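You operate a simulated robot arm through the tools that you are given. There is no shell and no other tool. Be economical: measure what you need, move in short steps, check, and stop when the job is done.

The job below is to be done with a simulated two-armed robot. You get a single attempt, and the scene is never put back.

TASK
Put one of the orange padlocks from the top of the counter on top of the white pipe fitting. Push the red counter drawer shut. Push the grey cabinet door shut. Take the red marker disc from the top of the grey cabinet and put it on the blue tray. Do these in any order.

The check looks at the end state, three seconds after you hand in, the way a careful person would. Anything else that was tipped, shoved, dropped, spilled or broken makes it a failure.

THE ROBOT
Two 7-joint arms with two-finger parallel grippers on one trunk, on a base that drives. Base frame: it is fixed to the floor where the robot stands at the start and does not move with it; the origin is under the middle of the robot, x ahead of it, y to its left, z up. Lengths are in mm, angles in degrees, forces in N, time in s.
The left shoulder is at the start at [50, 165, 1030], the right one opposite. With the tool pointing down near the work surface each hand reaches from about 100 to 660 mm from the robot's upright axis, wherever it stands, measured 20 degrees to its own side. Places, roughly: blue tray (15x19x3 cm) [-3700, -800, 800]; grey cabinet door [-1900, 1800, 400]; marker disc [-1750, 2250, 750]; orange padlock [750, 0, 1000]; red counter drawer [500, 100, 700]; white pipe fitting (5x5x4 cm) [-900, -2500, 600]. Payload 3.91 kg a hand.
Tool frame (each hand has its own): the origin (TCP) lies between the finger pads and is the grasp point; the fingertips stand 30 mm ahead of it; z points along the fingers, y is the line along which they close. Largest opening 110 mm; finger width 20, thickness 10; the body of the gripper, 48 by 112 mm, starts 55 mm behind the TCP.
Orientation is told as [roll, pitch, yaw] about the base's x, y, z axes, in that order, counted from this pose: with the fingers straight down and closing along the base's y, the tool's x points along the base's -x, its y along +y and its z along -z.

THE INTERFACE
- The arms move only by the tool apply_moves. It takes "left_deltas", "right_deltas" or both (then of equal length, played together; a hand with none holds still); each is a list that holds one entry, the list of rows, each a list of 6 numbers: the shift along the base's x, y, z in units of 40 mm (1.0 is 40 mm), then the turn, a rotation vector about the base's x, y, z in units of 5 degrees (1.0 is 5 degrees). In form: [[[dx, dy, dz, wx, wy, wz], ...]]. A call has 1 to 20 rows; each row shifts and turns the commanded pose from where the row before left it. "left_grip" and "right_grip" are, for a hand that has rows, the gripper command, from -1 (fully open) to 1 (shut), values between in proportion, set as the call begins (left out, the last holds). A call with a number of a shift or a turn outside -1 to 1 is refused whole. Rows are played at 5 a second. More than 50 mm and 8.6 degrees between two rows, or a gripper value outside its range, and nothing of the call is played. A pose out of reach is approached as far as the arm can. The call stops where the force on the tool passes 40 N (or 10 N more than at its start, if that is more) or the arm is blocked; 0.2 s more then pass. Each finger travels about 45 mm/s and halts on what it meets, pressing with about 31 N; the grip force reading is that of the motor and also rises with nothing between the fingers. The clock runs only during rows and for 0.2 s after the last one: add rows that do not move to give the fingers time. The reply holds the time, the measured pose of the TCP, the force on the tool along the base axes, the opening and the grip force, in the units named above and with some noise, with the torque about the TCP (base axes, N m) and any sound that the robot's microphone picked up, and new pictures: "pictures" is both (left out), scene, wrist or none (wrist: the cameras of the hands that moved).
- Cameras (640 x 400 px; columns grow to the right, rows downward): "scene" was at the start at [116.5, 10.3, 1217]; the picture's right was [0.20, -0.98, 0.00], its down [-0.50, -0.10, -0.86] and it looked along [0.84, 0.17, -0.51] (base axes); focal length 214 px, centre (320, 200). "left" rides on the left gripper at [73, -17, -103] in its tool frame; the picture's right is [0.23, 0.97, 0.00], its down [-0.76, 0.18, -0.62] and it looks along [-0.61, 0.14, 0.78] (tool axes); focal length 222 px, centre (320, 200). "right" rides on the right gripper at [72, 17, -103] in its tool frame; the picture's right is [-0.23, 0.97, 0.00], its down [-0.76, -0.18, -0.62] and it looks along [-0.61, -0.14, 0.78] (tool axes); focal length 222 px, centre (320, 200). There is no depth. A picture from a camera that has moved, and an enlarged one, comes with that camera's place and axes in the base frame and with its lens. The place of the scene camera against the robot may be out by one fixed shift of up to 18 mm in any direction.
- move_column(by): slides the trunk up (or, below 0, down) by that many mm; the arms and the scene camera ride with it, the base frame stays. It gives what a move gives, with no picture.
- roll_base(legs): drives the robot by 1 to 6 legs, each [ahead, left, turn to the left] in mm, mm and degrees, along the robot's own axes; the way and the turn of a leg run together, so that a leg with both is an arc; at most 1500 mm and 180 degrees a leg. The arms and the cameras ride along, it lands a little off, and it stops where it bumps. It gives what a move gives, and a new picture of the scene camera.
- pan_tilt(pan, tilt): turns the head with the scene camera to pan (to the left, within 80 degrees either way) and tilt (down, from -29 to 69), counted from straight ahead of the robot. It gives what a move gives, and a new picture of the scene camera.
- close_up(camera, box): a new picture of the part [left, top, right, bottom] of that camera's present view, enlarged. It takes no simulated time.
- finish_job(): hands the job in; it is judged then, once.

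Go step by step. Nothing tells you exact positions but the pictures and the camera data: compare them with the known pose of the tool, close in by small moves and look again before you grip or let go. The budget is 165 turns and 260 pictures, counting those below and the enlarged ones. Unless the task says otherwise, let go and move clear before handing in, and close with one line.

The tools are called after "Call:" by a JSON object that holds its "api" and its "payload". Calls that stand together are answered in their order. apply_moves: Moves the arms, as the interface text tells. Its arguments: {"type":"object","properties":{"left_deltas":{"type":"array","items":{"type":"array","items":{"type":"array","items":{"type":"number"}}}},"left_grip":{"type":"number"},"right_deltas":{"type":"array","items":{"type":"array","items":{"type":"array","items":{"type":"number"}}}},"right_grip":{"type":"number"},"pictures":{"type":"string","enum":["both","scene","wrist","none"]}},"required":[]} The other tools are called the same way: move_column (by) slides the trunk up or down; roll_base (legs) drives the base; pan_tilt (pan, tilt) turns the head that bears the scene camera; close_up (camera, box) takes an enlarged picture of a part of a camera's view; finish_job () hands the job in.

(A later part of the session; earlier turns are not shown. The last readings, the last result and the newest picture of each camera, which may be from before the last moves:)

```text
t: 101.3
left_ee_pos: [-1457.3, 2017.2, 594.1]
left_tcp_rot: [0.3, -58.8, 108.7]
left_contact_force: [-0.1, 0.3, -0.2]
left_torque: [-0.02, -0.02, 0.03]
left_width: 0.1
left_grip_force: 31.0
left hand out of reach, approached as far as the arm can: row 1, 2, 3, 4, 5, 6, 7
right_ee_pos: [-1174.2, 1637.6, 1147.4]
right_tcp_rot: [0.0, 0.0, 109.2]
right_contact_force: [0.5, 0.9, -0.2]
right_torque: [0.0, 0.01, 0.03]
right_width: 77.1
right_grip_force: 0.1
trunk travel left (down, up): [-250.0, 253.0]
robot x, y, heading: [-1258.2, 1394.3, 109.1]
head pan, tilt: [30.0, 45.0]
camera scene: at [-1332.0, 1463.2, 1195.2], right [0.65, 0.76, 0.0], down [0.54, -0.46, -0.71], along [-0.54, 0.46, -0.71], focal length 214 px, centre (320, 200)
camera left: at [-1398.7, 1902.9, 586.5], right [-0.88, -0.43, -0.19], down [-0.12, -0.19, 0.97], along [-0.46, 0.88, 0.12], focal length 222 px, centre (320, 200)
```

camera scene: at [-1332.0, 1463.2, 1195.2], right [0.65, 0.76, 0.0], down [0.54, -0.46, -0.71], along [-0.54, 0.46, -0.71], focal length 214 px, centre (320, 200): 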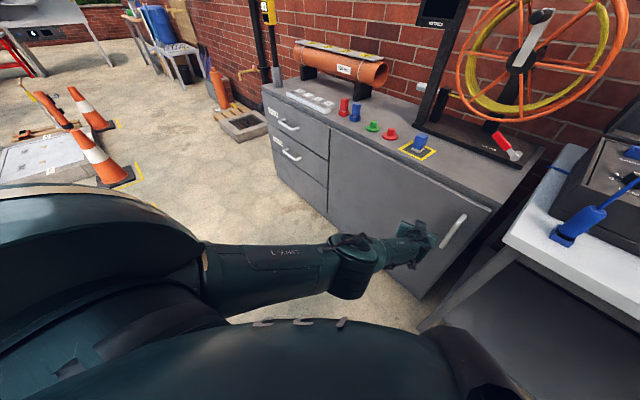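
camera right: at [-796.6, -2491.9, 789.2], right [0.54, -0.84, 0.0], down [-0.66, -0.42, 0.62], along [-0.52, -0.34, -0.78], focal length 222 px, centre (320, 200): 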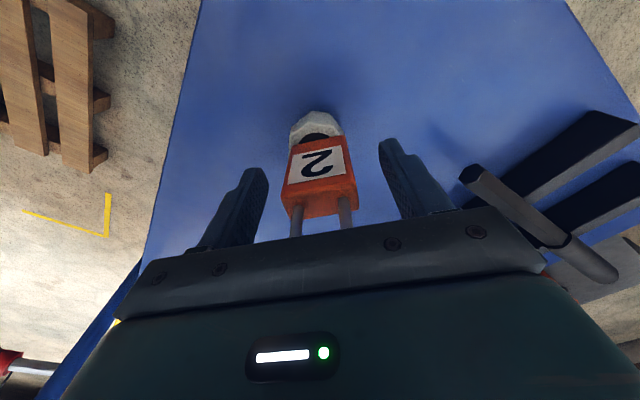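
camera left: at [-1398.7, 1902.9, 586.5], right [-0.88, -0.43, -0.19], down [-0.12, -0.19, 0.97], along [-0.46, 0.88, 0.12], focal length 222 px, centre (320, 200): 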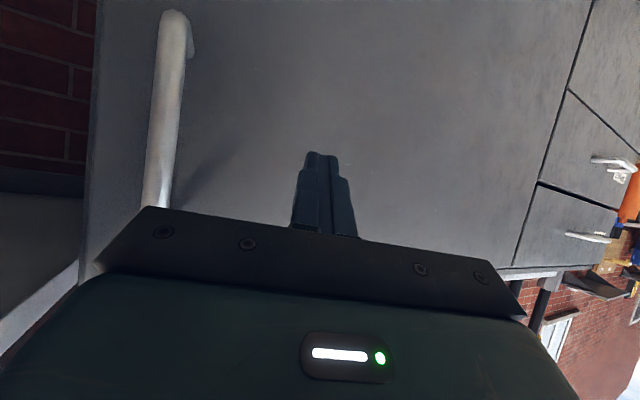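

The arm is at its reach limit. I'll back the hand off, drive forward 100 mm, and finish the push.

Call:
{"api": "apply_moves", "payload": {"left_deltas": [[[0, -1, 0, 0, 0, 0], [0, -1, 0, 0, 0, 0], [0, -1, 0, 0, 0, 0], [0, -0.7, 0, 0, 0, 0]]], "pictures": "none"}}

Call:
{"api": "roll_base", "payload": {"legs": [[100, 0, 0]]}}

```text
t: 102.3
left_ee_pos: [-1450.1, 1959.2, 525.6]
left_tcp_rot: [1.5, -59.0, 108.8]
left_contact_force: [-0.4, -0.2, 0.7]
left_torque: [-0.04, -0.02, -0.06]
left_width: 0.0
left_grip_force: 30.9
left hand out of reach, approached as far as the arm can: row 1, 2, 3, 4
right_ee_pos: [-1172.9, 1637.9, 1146.4]
right_tcp_rot: [0.0, 0.0, 109.1]
right_contact_force: [-0.5, -0.3, -0.9]
right_torque: [0.04, 0.02, 0.04]
right_width: 77.0
right_grip_force: 0.0
trunk travel left (down, up): [-250.0, 253.0]
robot x, y, heading: [-1259.4, 1394.3, 109.0]
head pan, tilt: [30.0, 45.0]
```

```text
t: 103.5
left_ee_pos: [-1483.5, 2050.5, 523.3]
left_tcp_rot: [1.9, -58.7, 108.2]
left_contact_force: [0.6, -0.1, 0.3]
left_torque: [-0.01, -0.01, -0.02]
left_width: 0.0
left_grip_force: 30.9
right_ee_pos: [-1207.0, 1732.5, 1148.2]
right_tcp_rot: [0.0, 0.0, 109.3]
right_contact_force: [-0.1, 0.0, 0.4]
right_torque: [-0.03, -0.05, -0.02]
right_width: 77.1
right_grip_force: 0.1
trunk travel left (down, up): [-250.0, 253.0]
robot x, y, heading: [-1290.4, 1483.8, 109.1]
head pan, tilt: [30.0, 45.0]
camera scene: at [-1364.6, 1556.7, 1195.2], right [0.65, 0.76, 0.0], down [0.54, -0.46, -0.71], along [-0.54, 0.46, -0.71], focal length 214 px, centre (320, 200)
```

scene: 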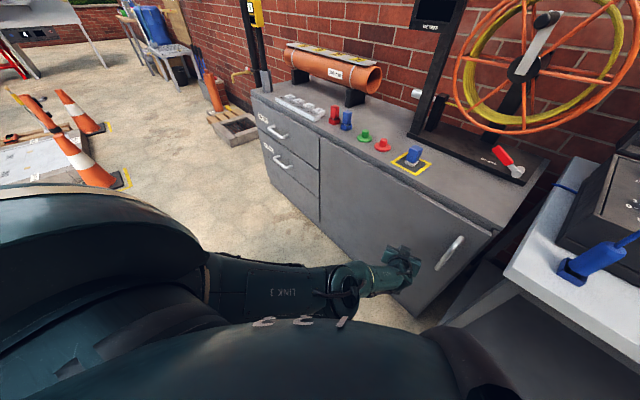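

Call:
{"api": "apply_moves", "payload": {"left_deltas": [[[0, 0.2, 0.2, 0, 0, 0], [0, 0.2, 0.2, 0, 0, 0], [0, 0.2, 0.2, 0, 0, 0], [0, 0.2, 0.2, 0, 0, 0], [0, 0.2, 0.2, 0, 0, 0], [0, 0.2, 0, 0, 0, 0]]]}}

```text
t: 104.9
left_ee_pos: [-1482.1, 2092.4, 570.6]
left_tcp_rot: [1.6, -58.7, 108.3]
left_contact_force: [-0.3, 0.0, -0.4]
left_torque: [-0.02, 0.01, -0.01]
left_width: 0.0
left_grip_force: 30.8
left hand out of reach, approached as far as the arm can: row 4, 6
right_ee_pos: [-1206.7, 1731.6, 1146.4]
right_tcp_rot: [0.0, -0.1, 109.3]
right_contact_force: [0.0, -0.6, 0.6]
right_torque: [-0.04, -0.01, -0.01]
right_width: 77.0
right_grip_force: 0.1
trunk travel left (down, up): [-250.0, 253.0]
robot x, y, heading: [-1288.4, 1479.8, 109.3]
head pan, tilt: [30.0, 45.0]
camera scene: at [-1364.5, 1556.4, 1195.2], right [0.65, 0.76, 0.0], down [0.54, -0.46, -0.71], along [-0.54, 0.46, -0.71], focal length 214 px, centre (320, 200)
camera left: at [-1423.1, 1977.2, 561.9], right [-0.88, -0.44, -0.18], down [-0.11, -0.19, 0.98], along [-0.46, 0.88, 0.12], focal length 222 px, centre (320, 200)
```

scene: 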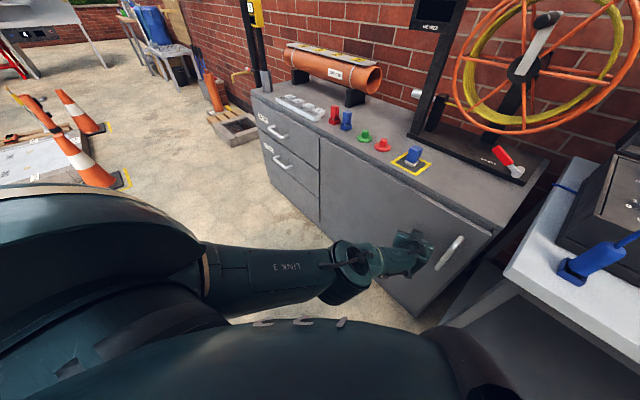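
left: 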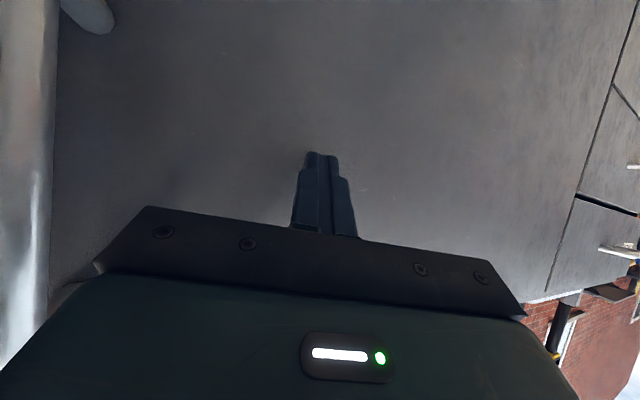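

Call:
{"api": "apply_moves", "payload": {"left_deltas": [[[0.2, -0.8, 0, 0, 0, 0], [0.2, -0.8, 0, 0, 0, 0], [0.2, -0.8, 0, 0, 0, 0]]], "pictures": "none"}}

Call:
{"api": "roll_base", "payload": {"legs": [[80, 0, 0]]}}

Call:
{"api": "apply_moves", "payload": {"left_deltas": [[[0, 0.2, 0.1, 0, 0, 0], [0, 0.2, 0.1, 0, 0, 0], [0, 0.2, 0.1, 0, 0, 0], [0, 0.2, 0.1, 0, 0, 0], [0, 0.2, 0, 0, 0, 0], [0, 0.2, 0, 0, 0, 0], [0, 0.2, 0, 0, 0, 0]]]}}

```text
t: 105.7
left_ee_pos: [-1480.1, 2044.8, 519.3]
left_tcp_rot: [3.2, -58.8, 108.0]
left_contact_force: [0.1, -0.8, 0.0]
left_torque: [0.05, -0.03, 0.02]
left_width: 0.2
left_grip_force: 30.8
left hand out of reach, approached as far as the arm can: row 1, 2, 3
right_ee_pos: [-1206.1, 1732.0, 1146.9]
right_tcp_rot: [0.0, 0.0, 109.0]
right_contact_force: [-0.5, -0.1, 0.3]
right_torque: [0.01, 0.01, -0.01]
right_width: 77.2
right_grip_force: 0.0
trunk travel left (down, up): [-250.0, 253.0]
robot x, y, heading: [-1288.4, 1484.9, 109.1]
head pan, tilt: [30.0, 45.0]
```

```text
t: 106.7
left_ee_pos: [-1501.2, 2100.0, 513.3]
left_tcp_rot: [3.6, -58.6, 108.2]
left_contact_force: [0.2, -0.9, 0.6]
left_torque: [-0.02, 0.01, 0.02]
left_width: 0.2
left_grip_force: 31.4
right_ee_pos: [-1228.5, 1794.1, 1146.0]
right_tcp_rot: [0.0, 0.3, 109.2]
right_contact_force: [-0.5, 0.0, 0.3]
right_torque: [-0.05, 0.0, 0.03]
right_width: 77.1
right_grip_force: 0.1
trunk travel left (down, up): [-250.0, 253.0]
robot x, y, heading: [-1313.6, 1545.8, 109.3]
head pan, tilt: [30.0, 45.0]
stopped in leg 1: the force on the tool passed its limit at 191 N (the readings are from after the stop); the commanded pose is now the measured one
camera scene: at [-1386.1, 1617.7, 1194.9], right [0.65, 0.76, 0.0], down [0.54, -0.46, -0.71], along [-0.54, 0.46, -0.71], focal length 214 px, centre (320, 200)
```

scene: 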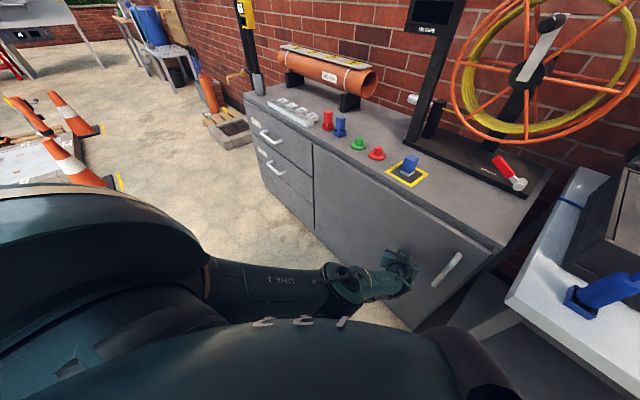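

```text
t: 107.4
left_ee_pos: [-1500.9, 2099.4, 514.9]
left_tcp_rot: [3.3, -57.7, 109.0]
left_contact_force: [-0.8, -3.9, 1.1]
left_torque: [0.03, -0.04, 0.04]
left_width: 0.0
left_grip_force: 31.4
left hand out of reach, approached as far as the arm can: row 2, 3
right_ee_pos: [-1228.3, 1793.1, 1146.4]
right_tcp_rot: [0.0, 0.2, 109.3]
right_contact_force: [1.3, -0.4, 1.0]
right_torque: [0.0, 0.0, -0.02]
right_width: 77.0
right_grip_force: 0.0
trunk travel left (down, up): [-250.0, 253.0]
robot x, y, heading: [-1316.2, 1548.3, 109.4]
head pan, tilt: [30.0, 45.0]
stopped in row 3 (left hand): the force on the tool passed its limit at 43 N (the readings are from after the stop); the commanded pose is now the measured one
camera scene: at [-1386.1, 1616.9, 1195.4], right [0.65, 0.76, 0.0], down [0.54, -0.46, -0.71], along [-0.54, 0.46, -0.71], focal length 214 px, centre (320, 200)
camera left: at [-1438.9, 1987.4, 506.9], right [-0.87, -0.47, -0.16], down [-0.09, -0.17, 0.98], along [-0.49, 0.87, 0.1], focal length 222 px, centre (320, 200)
```

scene: 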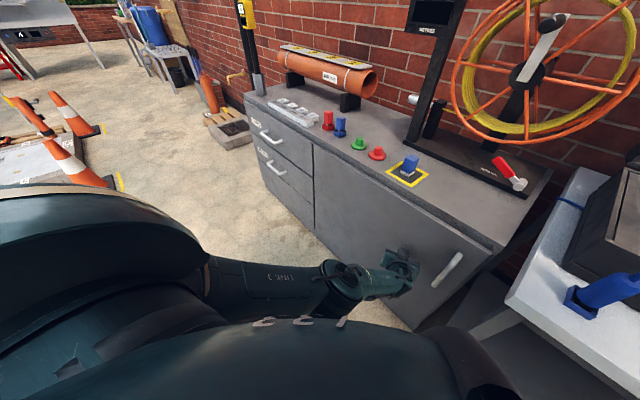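
left: 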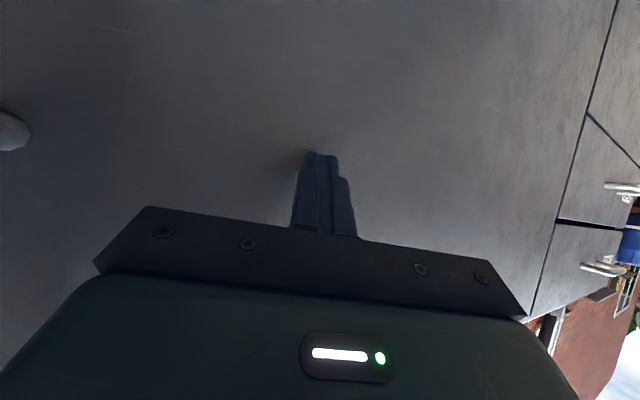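

The door has reached its stop, with the fingers pressing firmly. I'll check the closure closely.

Call:
{"api": "close_up", "payload": {"camera": "scene", "box": [300, 90, 560, 260]}}

```text
2.35 times, centred on (430, 175) of scene
camera zoom: at [-1386.1, 1616.9, 1195.4], right [0.65, 0.76, 0.0], down [0.54, -0.46, -0.71], along [-0.54, 0.46, -0.71], focal length 505 px, centre (61, 259)
```

zoom: 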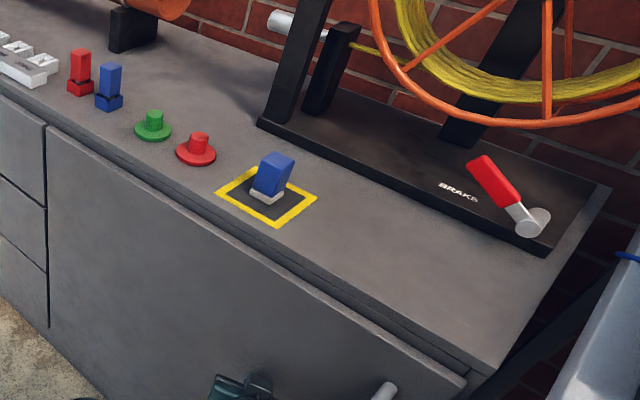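

The door looks flush with the drawer fronts. I'll withdraw the left hand, straighten it, and raise it.

Call:
{"api": "apply_moves", "payload": {"left_deltas": [[[0.2, -0.8, 0, 0, 0, 0], [0.2, -0.8, 0.3, -0.945, -0.326, 0], [0.2, -0.8, 0.6, -0.945, -0.326, 0], [0, -0.6, 0.8, -0.945, -0.326, 0], [0, -0.4, 0.9, -0.945, -0.326, 0], [0, 0, 0.9, -0.945, -0.326, 0], [0, 0, 0.9, -0.945, -0.326, 0], [0, 0, 0.9, -0.945, -0.326, 0], [0, 0, 0.9, -0.945, -0.326, 0], [0, 0, 0.9, -0.945, -0.326, 0], [0, 0, 0.9, -0.945, -0.326, 0], [0, 0, 0.9, -0.945, -0.326, 0], [0, 0, 0.9, 0, 0, 0], [0, 0, 0.9, 0, 0, 0], [0, 0, 0.9, 0, 0, 0], [0, 0, 0.9, 0, 0, 0]]]}}

Call:
{"api": "pan_tilt", "payload": {"pan": 15, "tilt": 45}}

```text
t: 109.3
left_ee_pos: [-1491.1, 2105.6, 558.5]
left_tcp_rot: [3.0, -21.8, 109.0]
left_contact_force: [0.4, 0.6, 0.6]
left_torque: [0.02, -0.02, 0.02]
left_width: 0.3
left_grip_force: 31.0
left hand out of reach, approached as far as the arm can: row 1, 2, 3, 4, 5, 6, 7, 8, 9
right_ee_pos: [-1228.6, 1793.1, 1147.0]
right_tcp_rot: [0.0, 0.3, 109.3]
right_contact_force: [0.0, -0.8, 0.2]
right_torque: [-0.02, -0.01, -0.02]
right_width: 76.8
right_grip_force: 0.1
trunk travel left (down, up): [-250.0, 253.0]
robot x, y, heading: [-1313.5, 1544.3, 109.3]
head pan, tilt: [30.0, 45.0]
stopped in row 9 (left hand): the force on the tool passed its limit at 54 N (the readings are from after the stop); the commanded pose is now the measured one
camera scene: at [-1386.1, 1616.7, 1195.4], right [0.65, 0.76, 0.0], down [0.54, -0.46, -0.71], along [-0.54, 0.46, -0.71], focal length 214 px, centre (320, 200)
camera left: at [-1435.4, 2012.2, 625.5], right [-0.84, -0.53, -0.04], down [-0.29, 0.4, 0.87], along [-0.45, 0.75, -0.49], focal length 222 px, centre (320, 200)
```

scene: 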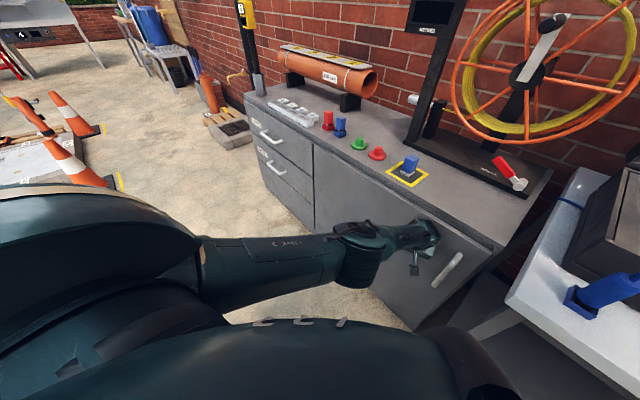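
left: 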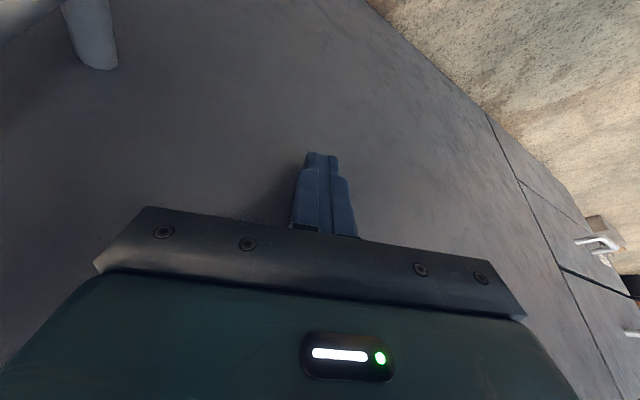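

```text
t: 110.0
left_ee_pos: [-1491.1, 2106.4, 557.1]
left_tcp_rot: [2.9, -21.8, 109.0]
left_contact_force: [0.6, -0.4, 0.4]
left_torque: [0.01, -0.03, -0.05]
left_width: 0.0
left_grip_force: 30.7
right_ee_pos: [-1229.7, 1793.0, 1146.0]
right_tcp_rot: [0.0, 0.2, 109.2]
right_contact_force: [0.1, 0.3, 0.4]
right_torque: [-0.02, 0.01, 0.01]
right_width: 77.2
right_grip_force: 0.1
trunk travel left (down, up): [-250.0, 253.0]
robot x, y, heading: [-1312.3, 1543.0, 109.2]
head pan, tilt: [15.0, 45.0]
camera scene: at [-1370.4, 1631.0, 1195.2], right [0.83, 0.56, 0.0], down [0.4, -0.58, -0.71], along [-0.4, 0.58, -0.71], focal length 214 px, centre (320, 200)
```

scene: 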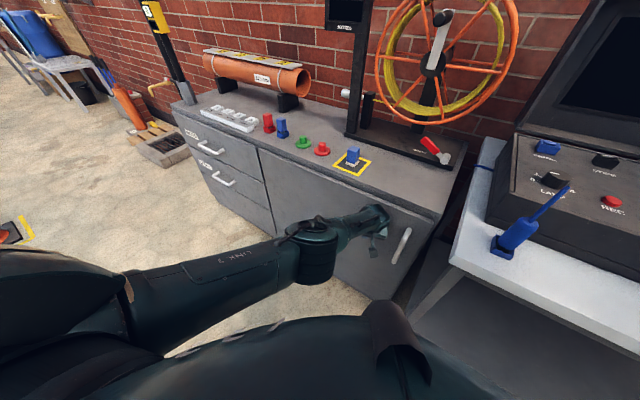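

The arm can't fold that way in this pose, so I'll back the whole robot away instead.

Call:
{"api": "roll_base", "payload": {"legs": [[-200, 0, 0]]}}

Call:
{"api": "apply_moves", "payload": {"left_deltas": [[[0, 0, 0.5, -0.945, -0.326, 0], [0, 0, 0.9, -0.945, -0.326, 0], [0, 0, 0.9, -0.945, -0.326, 0], [0, 0, 0.9, -0.945, -0.326, 0], [0, 0, 0.9, 0, 0, 0], [0, 0, 0.9, 0, 0, 0], [0, 0, 0.9, 0, 0, 0], [0, 0, 0.9, 0, 0, 0], [0, 0, 0.9, 0, 0, 0], [0, 0, 0.9, 0, 0, 0], [0, 0, 0.9, 0, 0, 0], [0, 0, 0.9, 0, 0, 0], [0, 0, 0.9, 0, 0, 0], [0, 0, 0.9, 0, 0, 0]]]}}

```text
t: 111.6
left_ee_pos: [-1426.1, 1918.2, 558.2]
left_tcp_rot: [3.1, -21.9, 109.1]
left_contact_force: [0.0, -0.9, -0.8]
left_torque: [0.02, -0.01, 0.0]
left_width: 0.1
left_grip_force: 30.8
right_ee_pos: [-1163.1, 1605.3, 1147.3]
right_tcp_rot: [0.0, 0.3, 109.3]
right_contact_force: [-0.4, -0.5, 0.3]
right_torque: [0.02, -0.04, -0.03]
right_width: 76.7
right_grip_force: 0.1
trunk travel left (down, up): [-250.0, 253.0]
robot x, y, heading: [-1248.5, 1357.6, 109.2]
head pan, tilt: [15.0, 45.0]
camera scene: at [-1304.4, 1443.0, 1195.3], right [0.82, 0.57, 0.0], down [0.4, -0.58, -0.71], along [-0.4, 0.58, -0.71], focal length 214 px, centre (320, 200)
```

scene: 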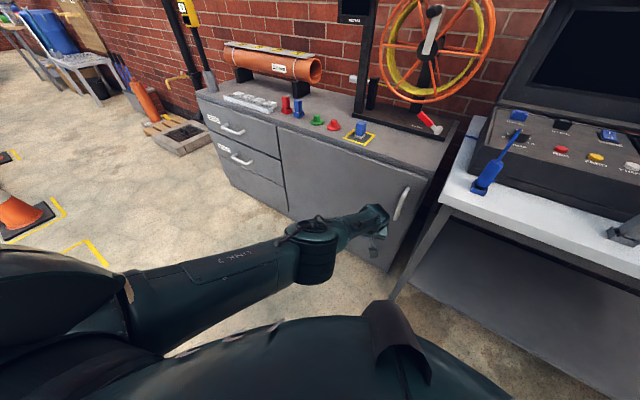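

```text
t: 114.6
left_ee_pos: [-1431.8, 1912.0, 1018.4]
left_tcp_rot: [3.2, -1.9, 109.1]
left_contact_force: [0.2, 0.1, 0.5]
left_torque: [0.03, 0.01, 0.01]
left_width: 0.0
left_grip_force: 30.9
left hand out of reach, approached as far as the arm can: row 2, 4, 14
right_ee_pos: [-1162.9, 1605.6, 1147.4]
right_tcp_rot: [-0.1, 0.2, 109.3]
right_contact_force: [1.0, -1.0, 0.0]
right_torque: [-0.04, 0.01, 0.01]
right_width: 76.9
right_grip_force: 0.0
trunk travel left (down, up): [-250.0, 253.0]
robot x, y, heading: [-1247.0, 1358.6, 109.4]
head pan, tilt: [15.0, 45.0]
camera scene: at [-1304.5, 1443.6, 1195.2], right [0.82, 0.57, 0.0], down [0.4, -0.58, -0.71], along [-0.4, 0.58, -0.71], focal length 214 px, centre (320, 200)
camera left: at [-1384.8, 1846.0, 1117.5], right [-0.84, -0.53, 0.04], down [-0.38, 0.65, 0.66], along [-0.38, 0.54, -0.75], focal length 222 px, centre (320, 200)
```

scene: 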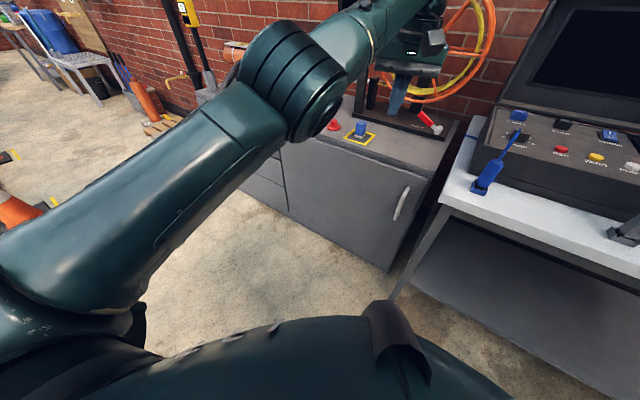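
left: 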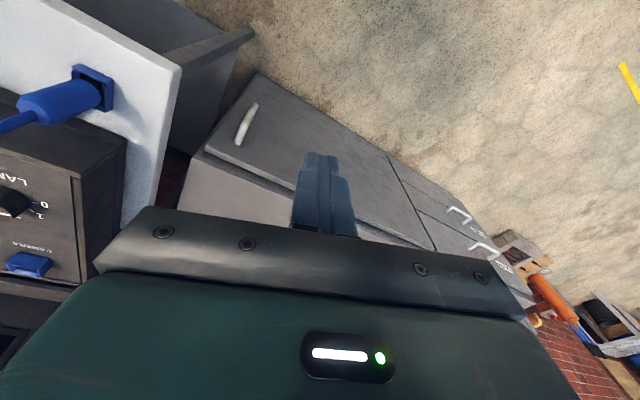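

Call:
{"api": "close_up", "payload": {"camera": "left", "box": [160, 60, 480, 260]}}

Call:
{"api": "close_up", "payload": {"camera": "scene", "box": [270, 120, 470, 280]}}

```text
2.00 times, centred on (320, 160) of left
camera zoom: at [-1384.8, 1846.0, 1117.5], right [-0.84, -0.53, 0.04], down [-0.38, 0.65, 0.66], along [-0.38, 0.54, -0.75], focal length 444 px, centre (320, 280)
```

zoom: 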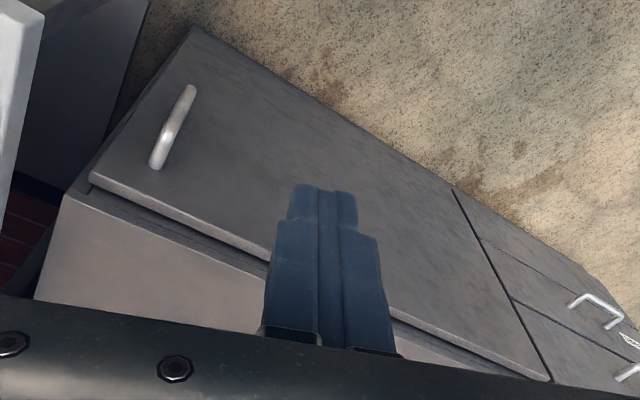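

```text
2.50 times, centred on (370, 200) of scene
camera zoom: at [-1304.5, 1443.6, 1195.2], right [0.82, 0.57, 0.0], down [0.4, -0.58, -0.71], along [-0.4, 0.58, -0.71], focal length 536 px, centre (195, 200)
```

zoom: 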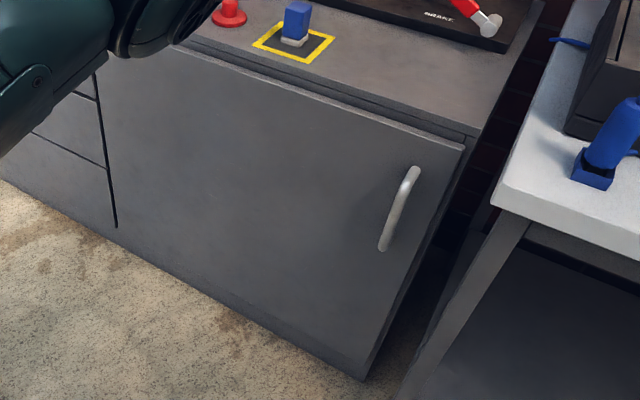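

The door face is parallel with the drawer fronts (y≈2145–2150 at both ends), so it's shut. Next I'll tuck the left arm in.

Call:
{"api": "apply_moves", "payload": {"left_deltas": [[[0.1, -0.9, 0.2, 0, 0, 0], [0.1, -0.9, 0.2, 0, 0, 0], [0.1, -0.9, 0.2, 0, 0, 0], [0, -0.9, 0.3, 0, 0, 0], [-0.2, -0.9, 0.5, 0, 0, 0], [-0.2, -0.9, 0.8, 0, 0, 0], [-0.2, -0.6, 0.8, 0, 0, 0]]], "pictures": "scene"}}

```text
t: 116.2
left_ee_pos: [-1436.7, 1914.3, 1048.6]
left_tcp_rot: [0.4, -5.4, 110.8]
left_contact_force: [-0.6, 0.0, 0.2]
left_torque: [-0.04, 0.01, -0.01]
left_width: 0.1
left_grip_force: 31.3
left hand out of reach, approached as far as the arm can: row 1, 2, 3, 4, 5, 6, 7
right_ee_pos: [-1163.8, 1606.8, 1145.4]
right_tcp_rot: [0.0, 0.2, 109.3]
right_contact_force: [-0.4, 0.4, 0.0]
right_torque: [-0.03, -0.01, 0.0]
right_width: 77.0
right_grip_force: 0.1
trunk travel left (down, up): [-250.0, 253.0]
robot x, y, heading: [-1248.1, 1357.2, 109.5]
head pan, tilt: [15.0, 45.0]
camera scene: at [-1304.0, 1443.7, 1195.2], right [0.82, 0.57, 0.0], down [0.4, -0.58, -0.71], along [-0.4, 0.58, -0.71], focal length 214 px, centre (320, 200)
```

scene: 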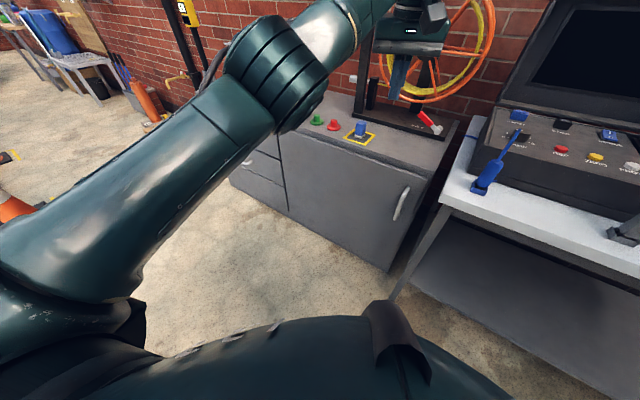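

The left arm is caught against a joint limit. I'll try moving sideways to the left with some yaw to free it.

Call:
{"api": "apply_moves", "payload": {"left_deltas": [[[-0.9, -0.3, 0, 0, 0, 1], [-0.9, -0.3, 0, 0, 0, 1], [-0.9, -0.3, 0, 0, 0, 1], [-0.9, -0.3, 0, 0, 0, 1], [-0.9, -0.3, 0, 0, 0, 1], [-0.5, -0.2, 0, 0, 0, 1]]], "pictures": "scene"}}

```text
t: 117.6
left_ee_pos: [-1637.5, 1843.6, 1049.5]
left_tcp_rot: [0.3, -5.3, 140.8]
left_contact_force: [-0.3, -0.3, 0.4]
left_torque: [-0.01, 0.04, 0.05]
left_width: 0.0
left_grip_force: 31.1
right_ee_pos: [-1163.7, 1605.8, 1147.7]
right_tcp_rot: [0.0, 0.2, 109.2]
right_contact_force: [0.7, 0.5, 0.3]
right_torque: [-0.03, 0.0, -0.01]
right_width: 76.8
right_grip_force: 0.0
trunk travel left (down, up): [-250.0, 253.0]
robot x, y, heading: [-1251.5, 1352.7, 109.4]
head pan, tilt: [15.0, 45.0]
camera scene: at [-1304.6, 1443.2, 1195.2], right [0.82, 0.57, 0.0], down [0.4, -0.58, -0.71], along [-0.4, 0.58, -0.71], focal length 214 px, centre (320, 200)
```

scene: 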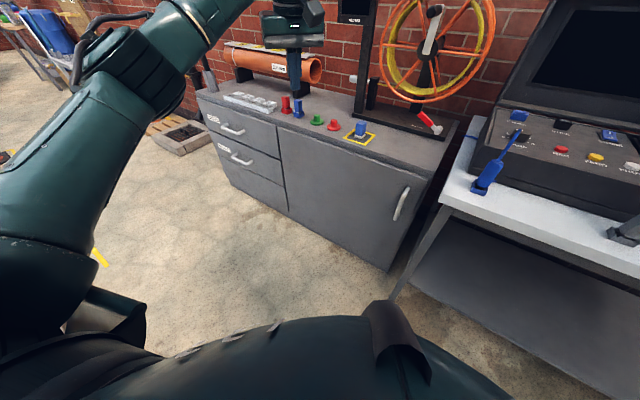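

Call:
{"api": "apply_moves", "payload": {"left_deltas": [[[0.25, -0.7, 0, 0, 0, 0], [0.25, -0.7, 0, 0, 0, 0], [0.25, -0.7, 0, 0, 0, 0], [0.25, -0.7, 0, 0, 0, 0], [0.25, -0.7, 0, 0, 0, 0], [0.25, -0.7, 0, 0, 0, 0], [0.25, -0.7, 0, 0, 0, 0], [0.25, -0.7, 0, 0, 0, 0]]], "pictures": "scene"}}

```text
t: 119.4
left_ee_pos: [-1558.1, 1619.5, 1050.2]
left_tcp_rot: [0.4, -5.4, 140.8]
left_contact_force: [-0.4, 0.5, -0.3]
left_torque: [0.0, -0.03, -0.02]
left_width: 0.0
left_grip_force: 30.5
right_ee_pos: [-1163.5, 1604.6, 1146.6]
right_tcp_rot: [0.1, 0.2, 109.3]
right_contact_force: [-0.2, 0.2, 0.2]
right_torque: [0.01, 0.01, 0.03]
right_width: 77.3
right_grip_force: 0.0
trunk travel left (down, up): [-250.0, 253.0]
robot x, y, heading: [-1250.2, 1359.3, 109.2]
head pan, tilt: [15.0, 45.0]
camera scene: at [-1304.4, 1443.1, 1195.3], right [0.82, 0.57, 0.0], down [0.4, -0.58, -0.71], along [-0.4, 0.58, -0.71], focal length 214 px, centre (320, 200)
```

scene: 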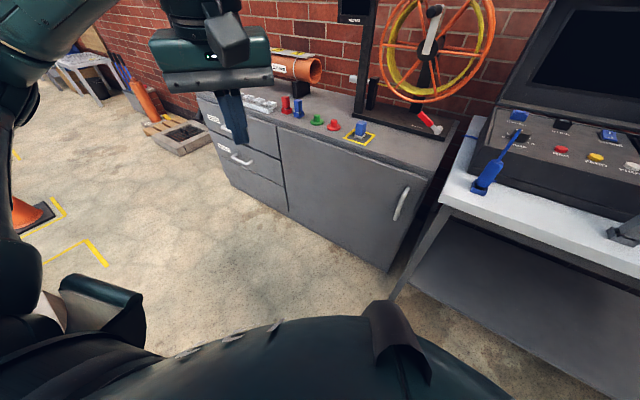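

The arm is free again. I'll raise it, square up to the cabinet, and stand so the red disc (at about (-1783, 2248)) is ahead of the right hand.

Call:
{"api": "apply_moves", "payload": {"left_deltas": [[[0, 0, 0.8, -0.6, 0.8, -0.5], [0, 0, 0.8, 0, 0, -1], [0, 0, 0.8, 0, 0, -1], [0, 0, 0, 0, 0, -1], [0, 0, 0, 0, 0, -1]]], "pictures": "none"}}

Call:
{"api": "roll_base", "payload": {"legs": [[0, 0, -19], [320, 683, 0]]}}

Call:
{"api": "pan_tilt", "payload": {"pan": 0, "tilt": 42}}

```text
t: 120.6
left_ee_pos: [-1559.2, 1621.0, 1146.6]
left_tcp_rot: [5.3, -6.4, 117.7]
left_contact_force: [-0.4, 0.6, -0.2]
left_torque: [0.05, 0.02, 0.03]
left_width: 0.2
left_grip_force: 30.9
right_ee_pos: [-1163.7, 1606.1, 1146.8]
right_tcp_rot: [0.0, 0.3, 109.3]
right_contact_force: [0.1, -0.7, -0.1]
right_torque: [0.01, 0.01, 0.0]
right_width: 77.0
right_grip_force: 0.1
trunk travel left (down, up): [-250.0, 253.0]
robot x, y, heading: [-1246.1, 1356.2, 109.5]
head pan, tilt: [15.0, 45.0]
```

```text
t: 128.1
left_ee_pos: [-2141.1, 2025.7, 1145.3]
left_tcp_rot: [5.3, -6.5, 98.6]
left_contact_force: [0.6, -0.7, 0.6]
left_torque: [0.01, 0.04, 0.04]
left_width: 0.1
left_grip_force: 31.1
right_ee_pos: [-1772.9, 1880.3, 1146.4]
right_tcp_rot: [-0.1, 0.2, 90.1]
right_contact_force: [-0.6, 0.8, 0.5]
right_torque: [-0.01, -0.02, 0.0]
right_width: 76.7
right_grip_force: 0.1
trunk travel left (down, up): [-250.0, 253.0]
robot x, y, heading: [-1934.4, 1674.4, 90.5]
head pan, tilt: [15.0, 45.0]
camera scene: at [-1956.3, 1773.7, 1195.2], right [0.96, 0.26, 0.0], down [0.19, -0.68, -0.71], along [-0.19, 0.68, -0.71], focal length 214 px, centre (320, 200)
```

scene: 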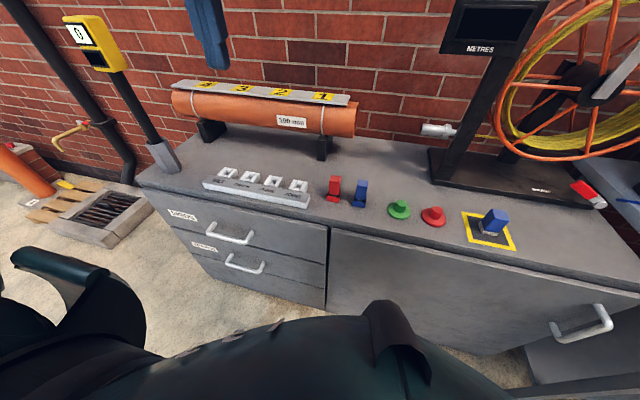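

```text
t: 128.9
left_ee_pos: [-2140.5, 2026.1, 1145.7]
left_tcp_rot: [5.4, -6.5, 98.6]
left_contact_force: [-0.1, -0.1, -0.3]
left_torque: [0.02, -0.02, 0.02]
left_width: 0.0
left_grip_force: 31.2
right_ee_pos: [-1772.6, 1881.8, 1146.0]
right_tcp_rot: [0.0, 0.2, 90.2]
right_contact_force: [0.5, -1.0, 0.1]
right_torque: [-0.01, 0.0, 0.03]
right_width: 76.9
right_grip_force: 0.0
trunk travel left (down, up): [-250.0, 253.0]
robot x, y, heading: [-1935.0, 1676.9, 90.3]
head pan, tilt: [0.0, 42.0]
camera scene: at [-1935.2, 1778.8, 1199.5], right [1.0, 0.01, 0.0], down [0.0, -0.67, -0.74], along [0.0, 0.74, -0.67], focal length 214 px, centre (320, 200)
```

scene: 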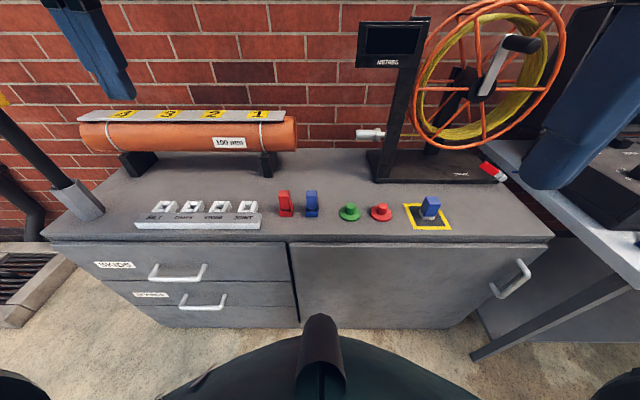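

Call:
{"api": "close_up", "payload": {"camera": "scene", "box": [260, 170, 580, 370]}}

Call:
{"api": "close_up", "payload": {"camera": "right", "box": [0, 0, 640, 400]}}

```text
2.00 times, centred on (420, 270) of scene
camera zoom: at [-1935.2, 1778.8, 1199.5], right [1.0, 0.01, 0.0], down [0.0, -0.67, -0.74], along [0.0, 0.74, -0.67], focal length 429 px, centre (120, 60)
```

zoom: 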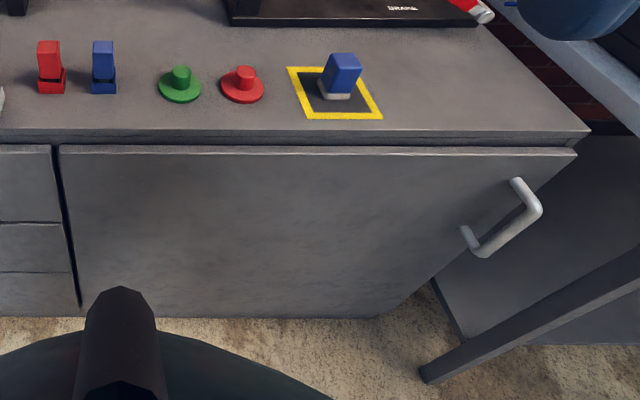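

```text
1.00 times, centred on (320, 200) of right (not enlarged: the box is as wide or as high as the picture)
camera zoom: at [-1789.5, 1809.8, 1248.1], right [-0.97, 0.22, 0.0], down [0.17, 0.76, 0.62], along [0.14, 0.6, -0.78], focal length 222 px, centre (320, 200)
```

zoom: 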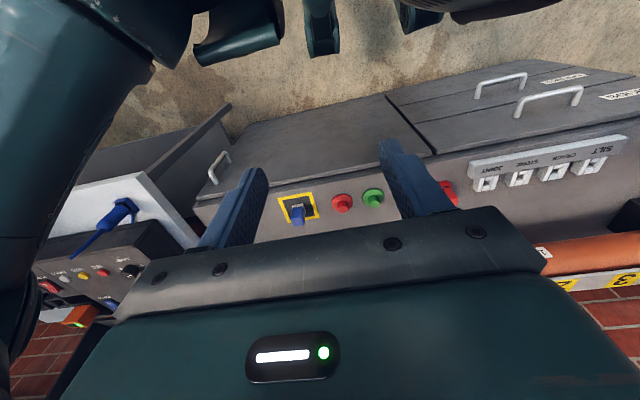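

Call:
{"api": "close_up", "payload": {"camera": "right", "box": [180, 50, 640, 240]}}

Call:
{"api": "close_up", "payload": {"camera": "right", "box": [260, 150, 440, 260]}}

```text
1.39 times, centred on (410, 145) of right
camera zoom: at [-1789.5, 1809.8, 1248.1], right [-0.97, 0.22, 0.0], down [0.17, 0.76, 0.62], along [0.14, 0.6, -0.78], focal length 309 px, centre (195, 276)
```

zoom: 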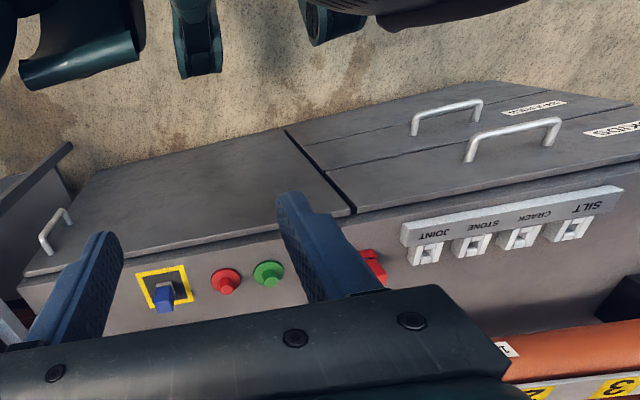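

```text
3.56 times, centred on (350, 205) of right
camera zoom: at [-1789.5, 1809.8, 1248.1], right [-0.97, 0.22, 0.0], down [0.17, 0.76, 0.62], along [0.14, 0.6, -0.78], focal length 790 px, centre (213, 182)
```

zoom: 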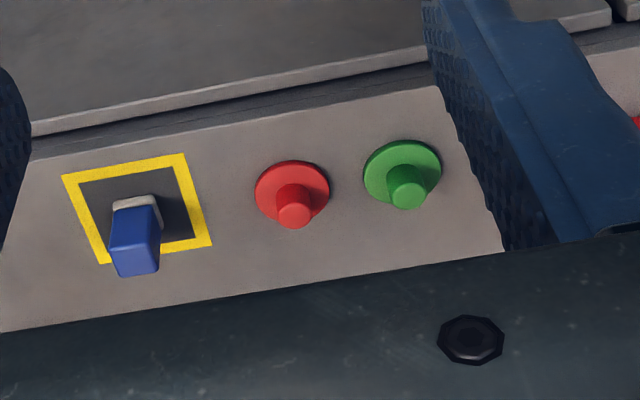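

The red disc with its knob triangulates to about (-1761, 2204, 765), in reach of the right hand. Moving above it with the gripper partly open.

Call:
{"api": "apply_moves", "payload": {"right_deltas": [[[0.03, 0.9, -0.3, 0, 0, 0], [0.03, 0.9, -0.3, 0, 0, 0], [0.03, 0.9, -0.4, 0, 0, 0], [0.03, 0.9, -0.6, 0, 0, 0], [0.03, 0.9, -0.7, 0, 0, 0], [0.03, 0.9, -0.8, 0, 0, 0], [0.03, 0.9, -0.9, 0, 0, 0], [0.03, 0.9, -0.9, 0, 0, 0], [0.03, 0.8, -0.9, 0, 0, 0]]], "right_grip": -0.1}}

Call:
{"api": "close_up", "payload": {"camera": "scene", "box": [300, 120, 460, 220]}}

```text
refused: row 7 steps farther than a row can; nothing moved
```

```text
4.00 times, centred on (380, 170) of scene
camera zoom: at [-1935.2, 1778.8, 1199.5], right [1.0, 0.01, 0.0], down [0.0, -0.67, -0.74], along [0.0, 0.74, -0.67], focal length 858 px, centre (80, 320)
```

zoom: 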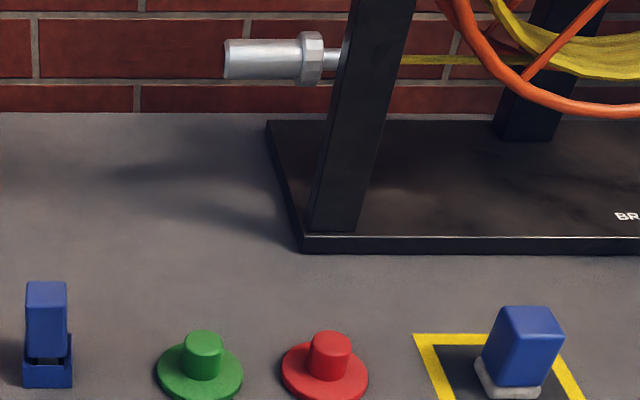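

Call:
{"api": "apply_moves", "payload": {"right_deltas": [[[0.03, 0.9, -0.3, 0, 0, 0], [0.03, 0.9, -0.3, 0, 0, 0], [0.03, 0.9, -0.4, 0, 0, 0], [0.03, 0.9, -0.6, 0, 0, 0], [0.03, 0.9, -0.7, 0, 0, 0], [0.03, 0.9, -0.7, 0, 0, 0], [0.03, 0.9, -0.7, 0, 0, 0], [0.03, 0.9, -0.7, 0, 0, 0], [0.03, 0.8, -0.7, 0, 0, 0], [0, 0, -0.7, 0, 0, 0]]], "right_grip": -0.1}}

```text
t: 131.1
left_ee_pos: [-2140.2, 2025.4, 1146.2]
left_tcp_rot: [5.4, -6.5, 98.6]
left_contact_force: [-0.5, -0.4, 0.8]
left_torque: [0.04, 0.0, 0.01]
left_width: 0.3
left_grip_force: 30.7
right_ee_pos: [-1762.4, 2202.3, 913.9]
right_tcp_rot: [0.0, 0.2, 90.3]
right_contact_force: [0.2, 0.7, 0.2]
right_torque: [0.03, -0.02, 0.01]
right_width: 60.3
right_grip_force: 0.0
trunk travel left (down, up): [-250.0, 253.0]
robot x, y, heading: [-1935.4, 1672.8, 90.5]
head pan, tilt: [0.0, 42.0]
camera scene: at [-1935.0, 1778.9, 1199.6], right [1.0, 0.0, 0.0], down [0.0, -0.67, -0.74], along [0.0, 0.74, -0.67], focal length 214 px, centre (320, 200)
camera right: at [-1779.1, 2130.0, 1015.8], right [-0.97, 0.22, 0.0], down [0.17, 0.76, 0.62], along [0.14, 0.6, -0.78], focal length 222 px, centre (320, 200)
```

scene: 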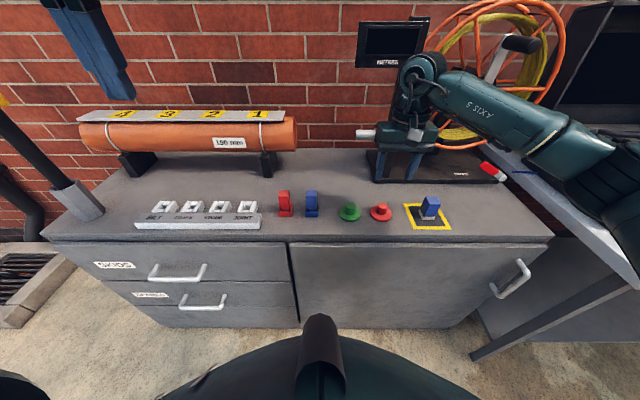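
right: 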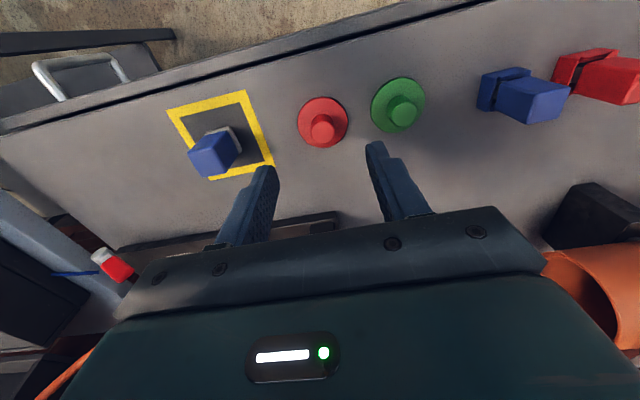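

Refined with the wrist camera: the knob is at about (-1760, 2218), standing on a surface at z≈748. Shifting and descending partway.

Call:
{"api": "apply_moves", "payload": {"right_deltas": [[[0.05, 0.38, -0.6, 0, 0, 0], [0, 0, -0.7, 0, 0, 0], [0, 0, -0.6, 0, 0, 0]]], "pictures": "wrist"}}

Call:
{"api": "close_up", "payload": {"camera": "scene", "box": [300, 130, 460, 230]}}

```text
t: 131.9
left_ee_pos: [-2140.6, 2026.0, 1146.4]
left_tcp_rot: [5.3, -6.5, 98.6]
left_contact_force: [-0.6, 0.1, 1.3]
left_torque: [-0.03, -0.03, -0.02]
left_width: 0.0
left_grip_force: 31.1
right_ee_pos: [-1758.8, 2216.9, 838.7]
right_tcp_rot: [-0.1, 0.2, 90.3]
right_contact_force: [-0.3, 0.0, -0.8]
right_torque: [0.01, 0.0, 0.02]
right_width: 60.5
right_grip_force: 0.0
trunk travel left (down, up): [-250.0, 253.0]
robot x, y, heading: [-1934.9, 1672.1, 90.4]
head pan, tilt: [0.0, 42.0]
camera right: at [-1776.7, 2145.0, 939.7], right [-0.97, 0.22, 0.0], down [0.17, 0.76, 0.62], along [0.14, 0.6, -0.78], focal length 222 px, centre (320, 200)
```

right: 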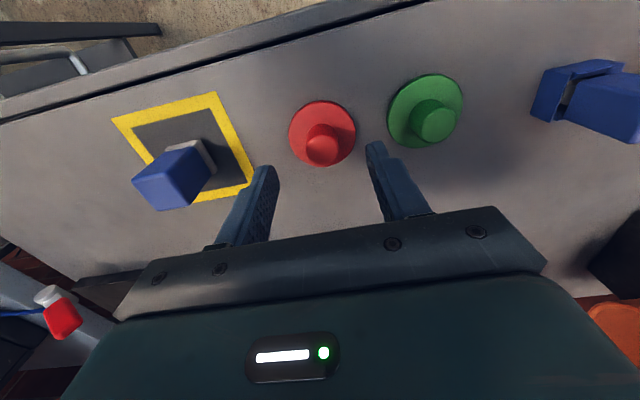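

```text
4.00 times, centred on (380, 180) of scene
camera zoom: at [-1935.1, 1778.9, 1199.6], right [1.0, 0.0, 0.0], down [0.0, -0.67, -0.74], along [0.0, 0.74, -0.67], focal length 858 px, centre (80, 280)
```

zoom: 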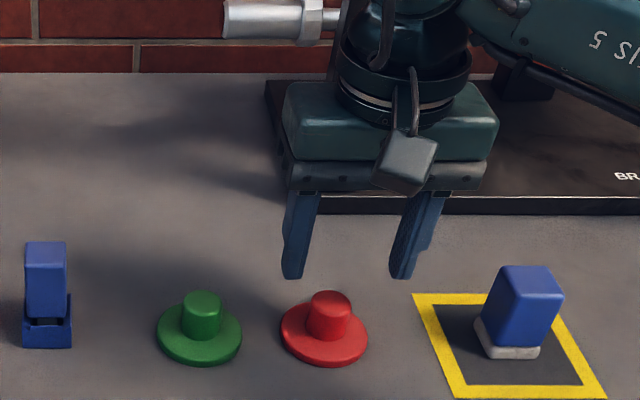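

Consistent: knob centre at (-1760.5, 2220), top at z≈780. Descending to grip the knob just above the plate.

Call:
{"api": "apply_moves", "payload": {"right_deltas": [[[-0.04, 0.08, -0.4, 0, 0, 0], [0, 0, -0.4, 0, 0, 0], [0, 0, -0.35, 0, 0, 0]]], "pictures": "wrist"}}

Call:
{"api": "close_up", "payload": {"camera": "scene", "box": [300, 130, 460, 230]}}

```text
t: 132.7
left_ee_pos: [-2139.5, 2025.4, 1144.4]
left_tcp_rot: [5.3, -6.6, 98.6]
left_contact_force: [-0.3, -0.4, -1.0]
left_torque: [-0.01, -0.01, 0.02]
left_width: 0.0
left_grip_force: 30.8
right_ee_pos: [-1760.4, 2219.9, 791.9]
right_tcp_rot: [0.0, 0.2, 90.3]
right_contact_force: [0.4, 0.7, -0.1]
right_torque: [0.01, 0.02, 0.0]
right_width: 60.6
right_grip_force: 0.0
trunk travel left (down, up): [-250.0, 253.0]
robot x, y, heading: [-1933.1, 1673.8, 90.2]
head pan, tilt: [0.0, 42.0]
camera right: at [-1778.1, 2148.6, 893.7], right [-0.97, 0.22, 0.0], down [0.17, 0.76, 0.62], along [0.14, 0.61, -0.78], focal length 222 px, centre (320, 200)
```

right: 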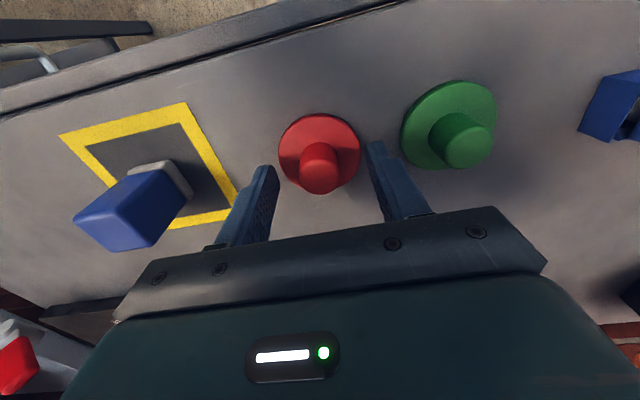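

```text
4.00 times, centred on (380, 180) of scene
camera zoom: at [-1935.1, 1778.9, 1199.6], right [1.0, 0.0, 0.0], down [0.0, -0.67, -0.74], along [0.0, 0.74, -0.67], focal length 858 px, centre (80, 280)
```

zoom: 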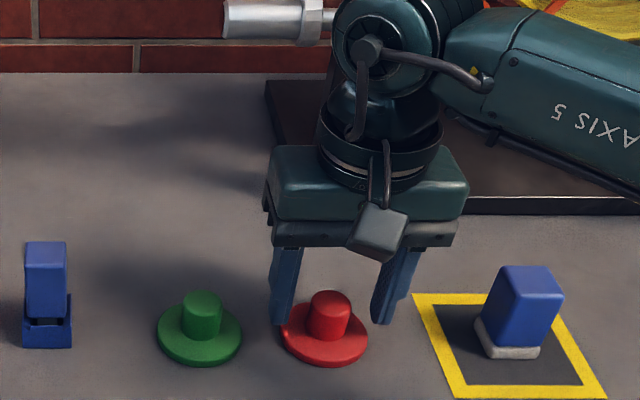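

Centred on the knob. Closing and lifting.

Call:
{"api": "apply_moves", "payload": {"right_deltas": [[[0, 0, 0, 0, 0, 0], [0, 0, 0, 0, 0, 0], [0, 0, 0, 0, 0, 0], [0, 0, 0, 0, 0, 0], [0, 0, 0, 0, 0, 0]]], "right_grip": 1, "pictures": "none"}}

Call:
{"api": "apply_moves", "payload": {"right_deltas": [[[0, 0, 0.4, 0, 0, 0], [0, 0, 0.7, 0, 0, 0], [0, 0, 0.9, 0, 0, 0], [0, 0, 0.9, 0, 0, 0]]]}}

```text
t: 133.9
left_ee_pos: [-2139.9, 2025.8, 1146.4]
left_tcp_rot: [5.3, -6.5, 98.6]
left_contact_force: [-0.4, -0.3, 0.1]
left_torque: [0.02, -0.03, -0.01]
left_width: 0.0
left_grip_force: 31.1
right_ee_pos: [-1760.5, 2220.0, 791.9]
right_tcp_rot: [0.0, 0.2, 90.1]
right_contact_force: [0.0, -0.1, 0.4]
right_torque: [0.03, 0.0, 0.0]
right_width: 25.5
right_grip_force: 31.1
trunk travel left (down, up): [-250.0, 253.0]
robot x, y, heading: [-1932.4, 1672.0, 90.4]
head pan, tilt: [0.0, 42.0]
```

```text
t: 134.9
left_ee_pos: [-2140.9, 2026.5, 1146.3]
left_tcp_rot: [5.3, -6.5, 98.7]
left_contact_force: [-0.4, -0.3, -0.2]
left_torque: [0.01, -0.01, -0.02]
left_width: 0.3
left_grip_force: 31.3
right_ee_pos: [-1761.0, 2219.1, 909.2]
right_tcp_rot: [0.0, 0.2, 90.2]
right_contact_force: [-0.4, 0.1, -0.3]
right_torque: [0.0, -0.02, 0.0]
right_width: 25.6
right_grip_force: 30.5
trunk travel left (down, up): [-250.0, 253.0]
robot x, y, heading: [-1934.0, 1672.4, 90.3]
head pan, tilt: [0.0, 42.0]
camera scene: at [-1935.3, 1778.7, 1199.5], right [1.0, 0.01, 0.0], down [0.0, -0.67, -0.74], along [0.0, 0.74, -0.67], focal length 214 px, centre (320, 200)
camera right: at [-1778.3, 2148.1, 1011.2], right [-0.97, 0.22, 0.0], down [0.17, 0.76, 0.62], along [0.14, 0.6, -0.78], focal length 222 px, centre (320, 200)
```

scene: 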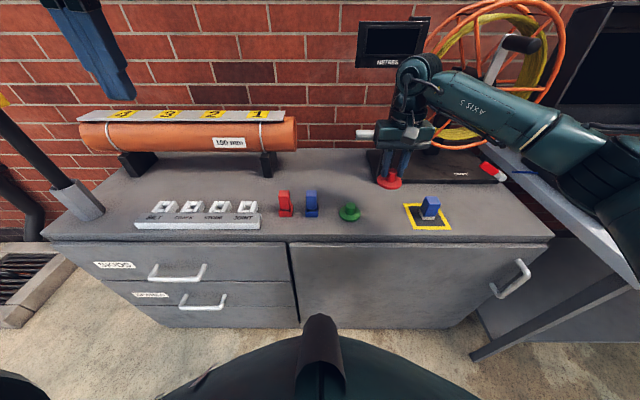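
right: 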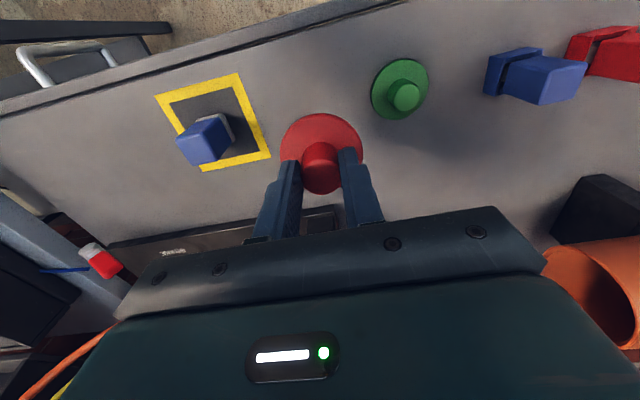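

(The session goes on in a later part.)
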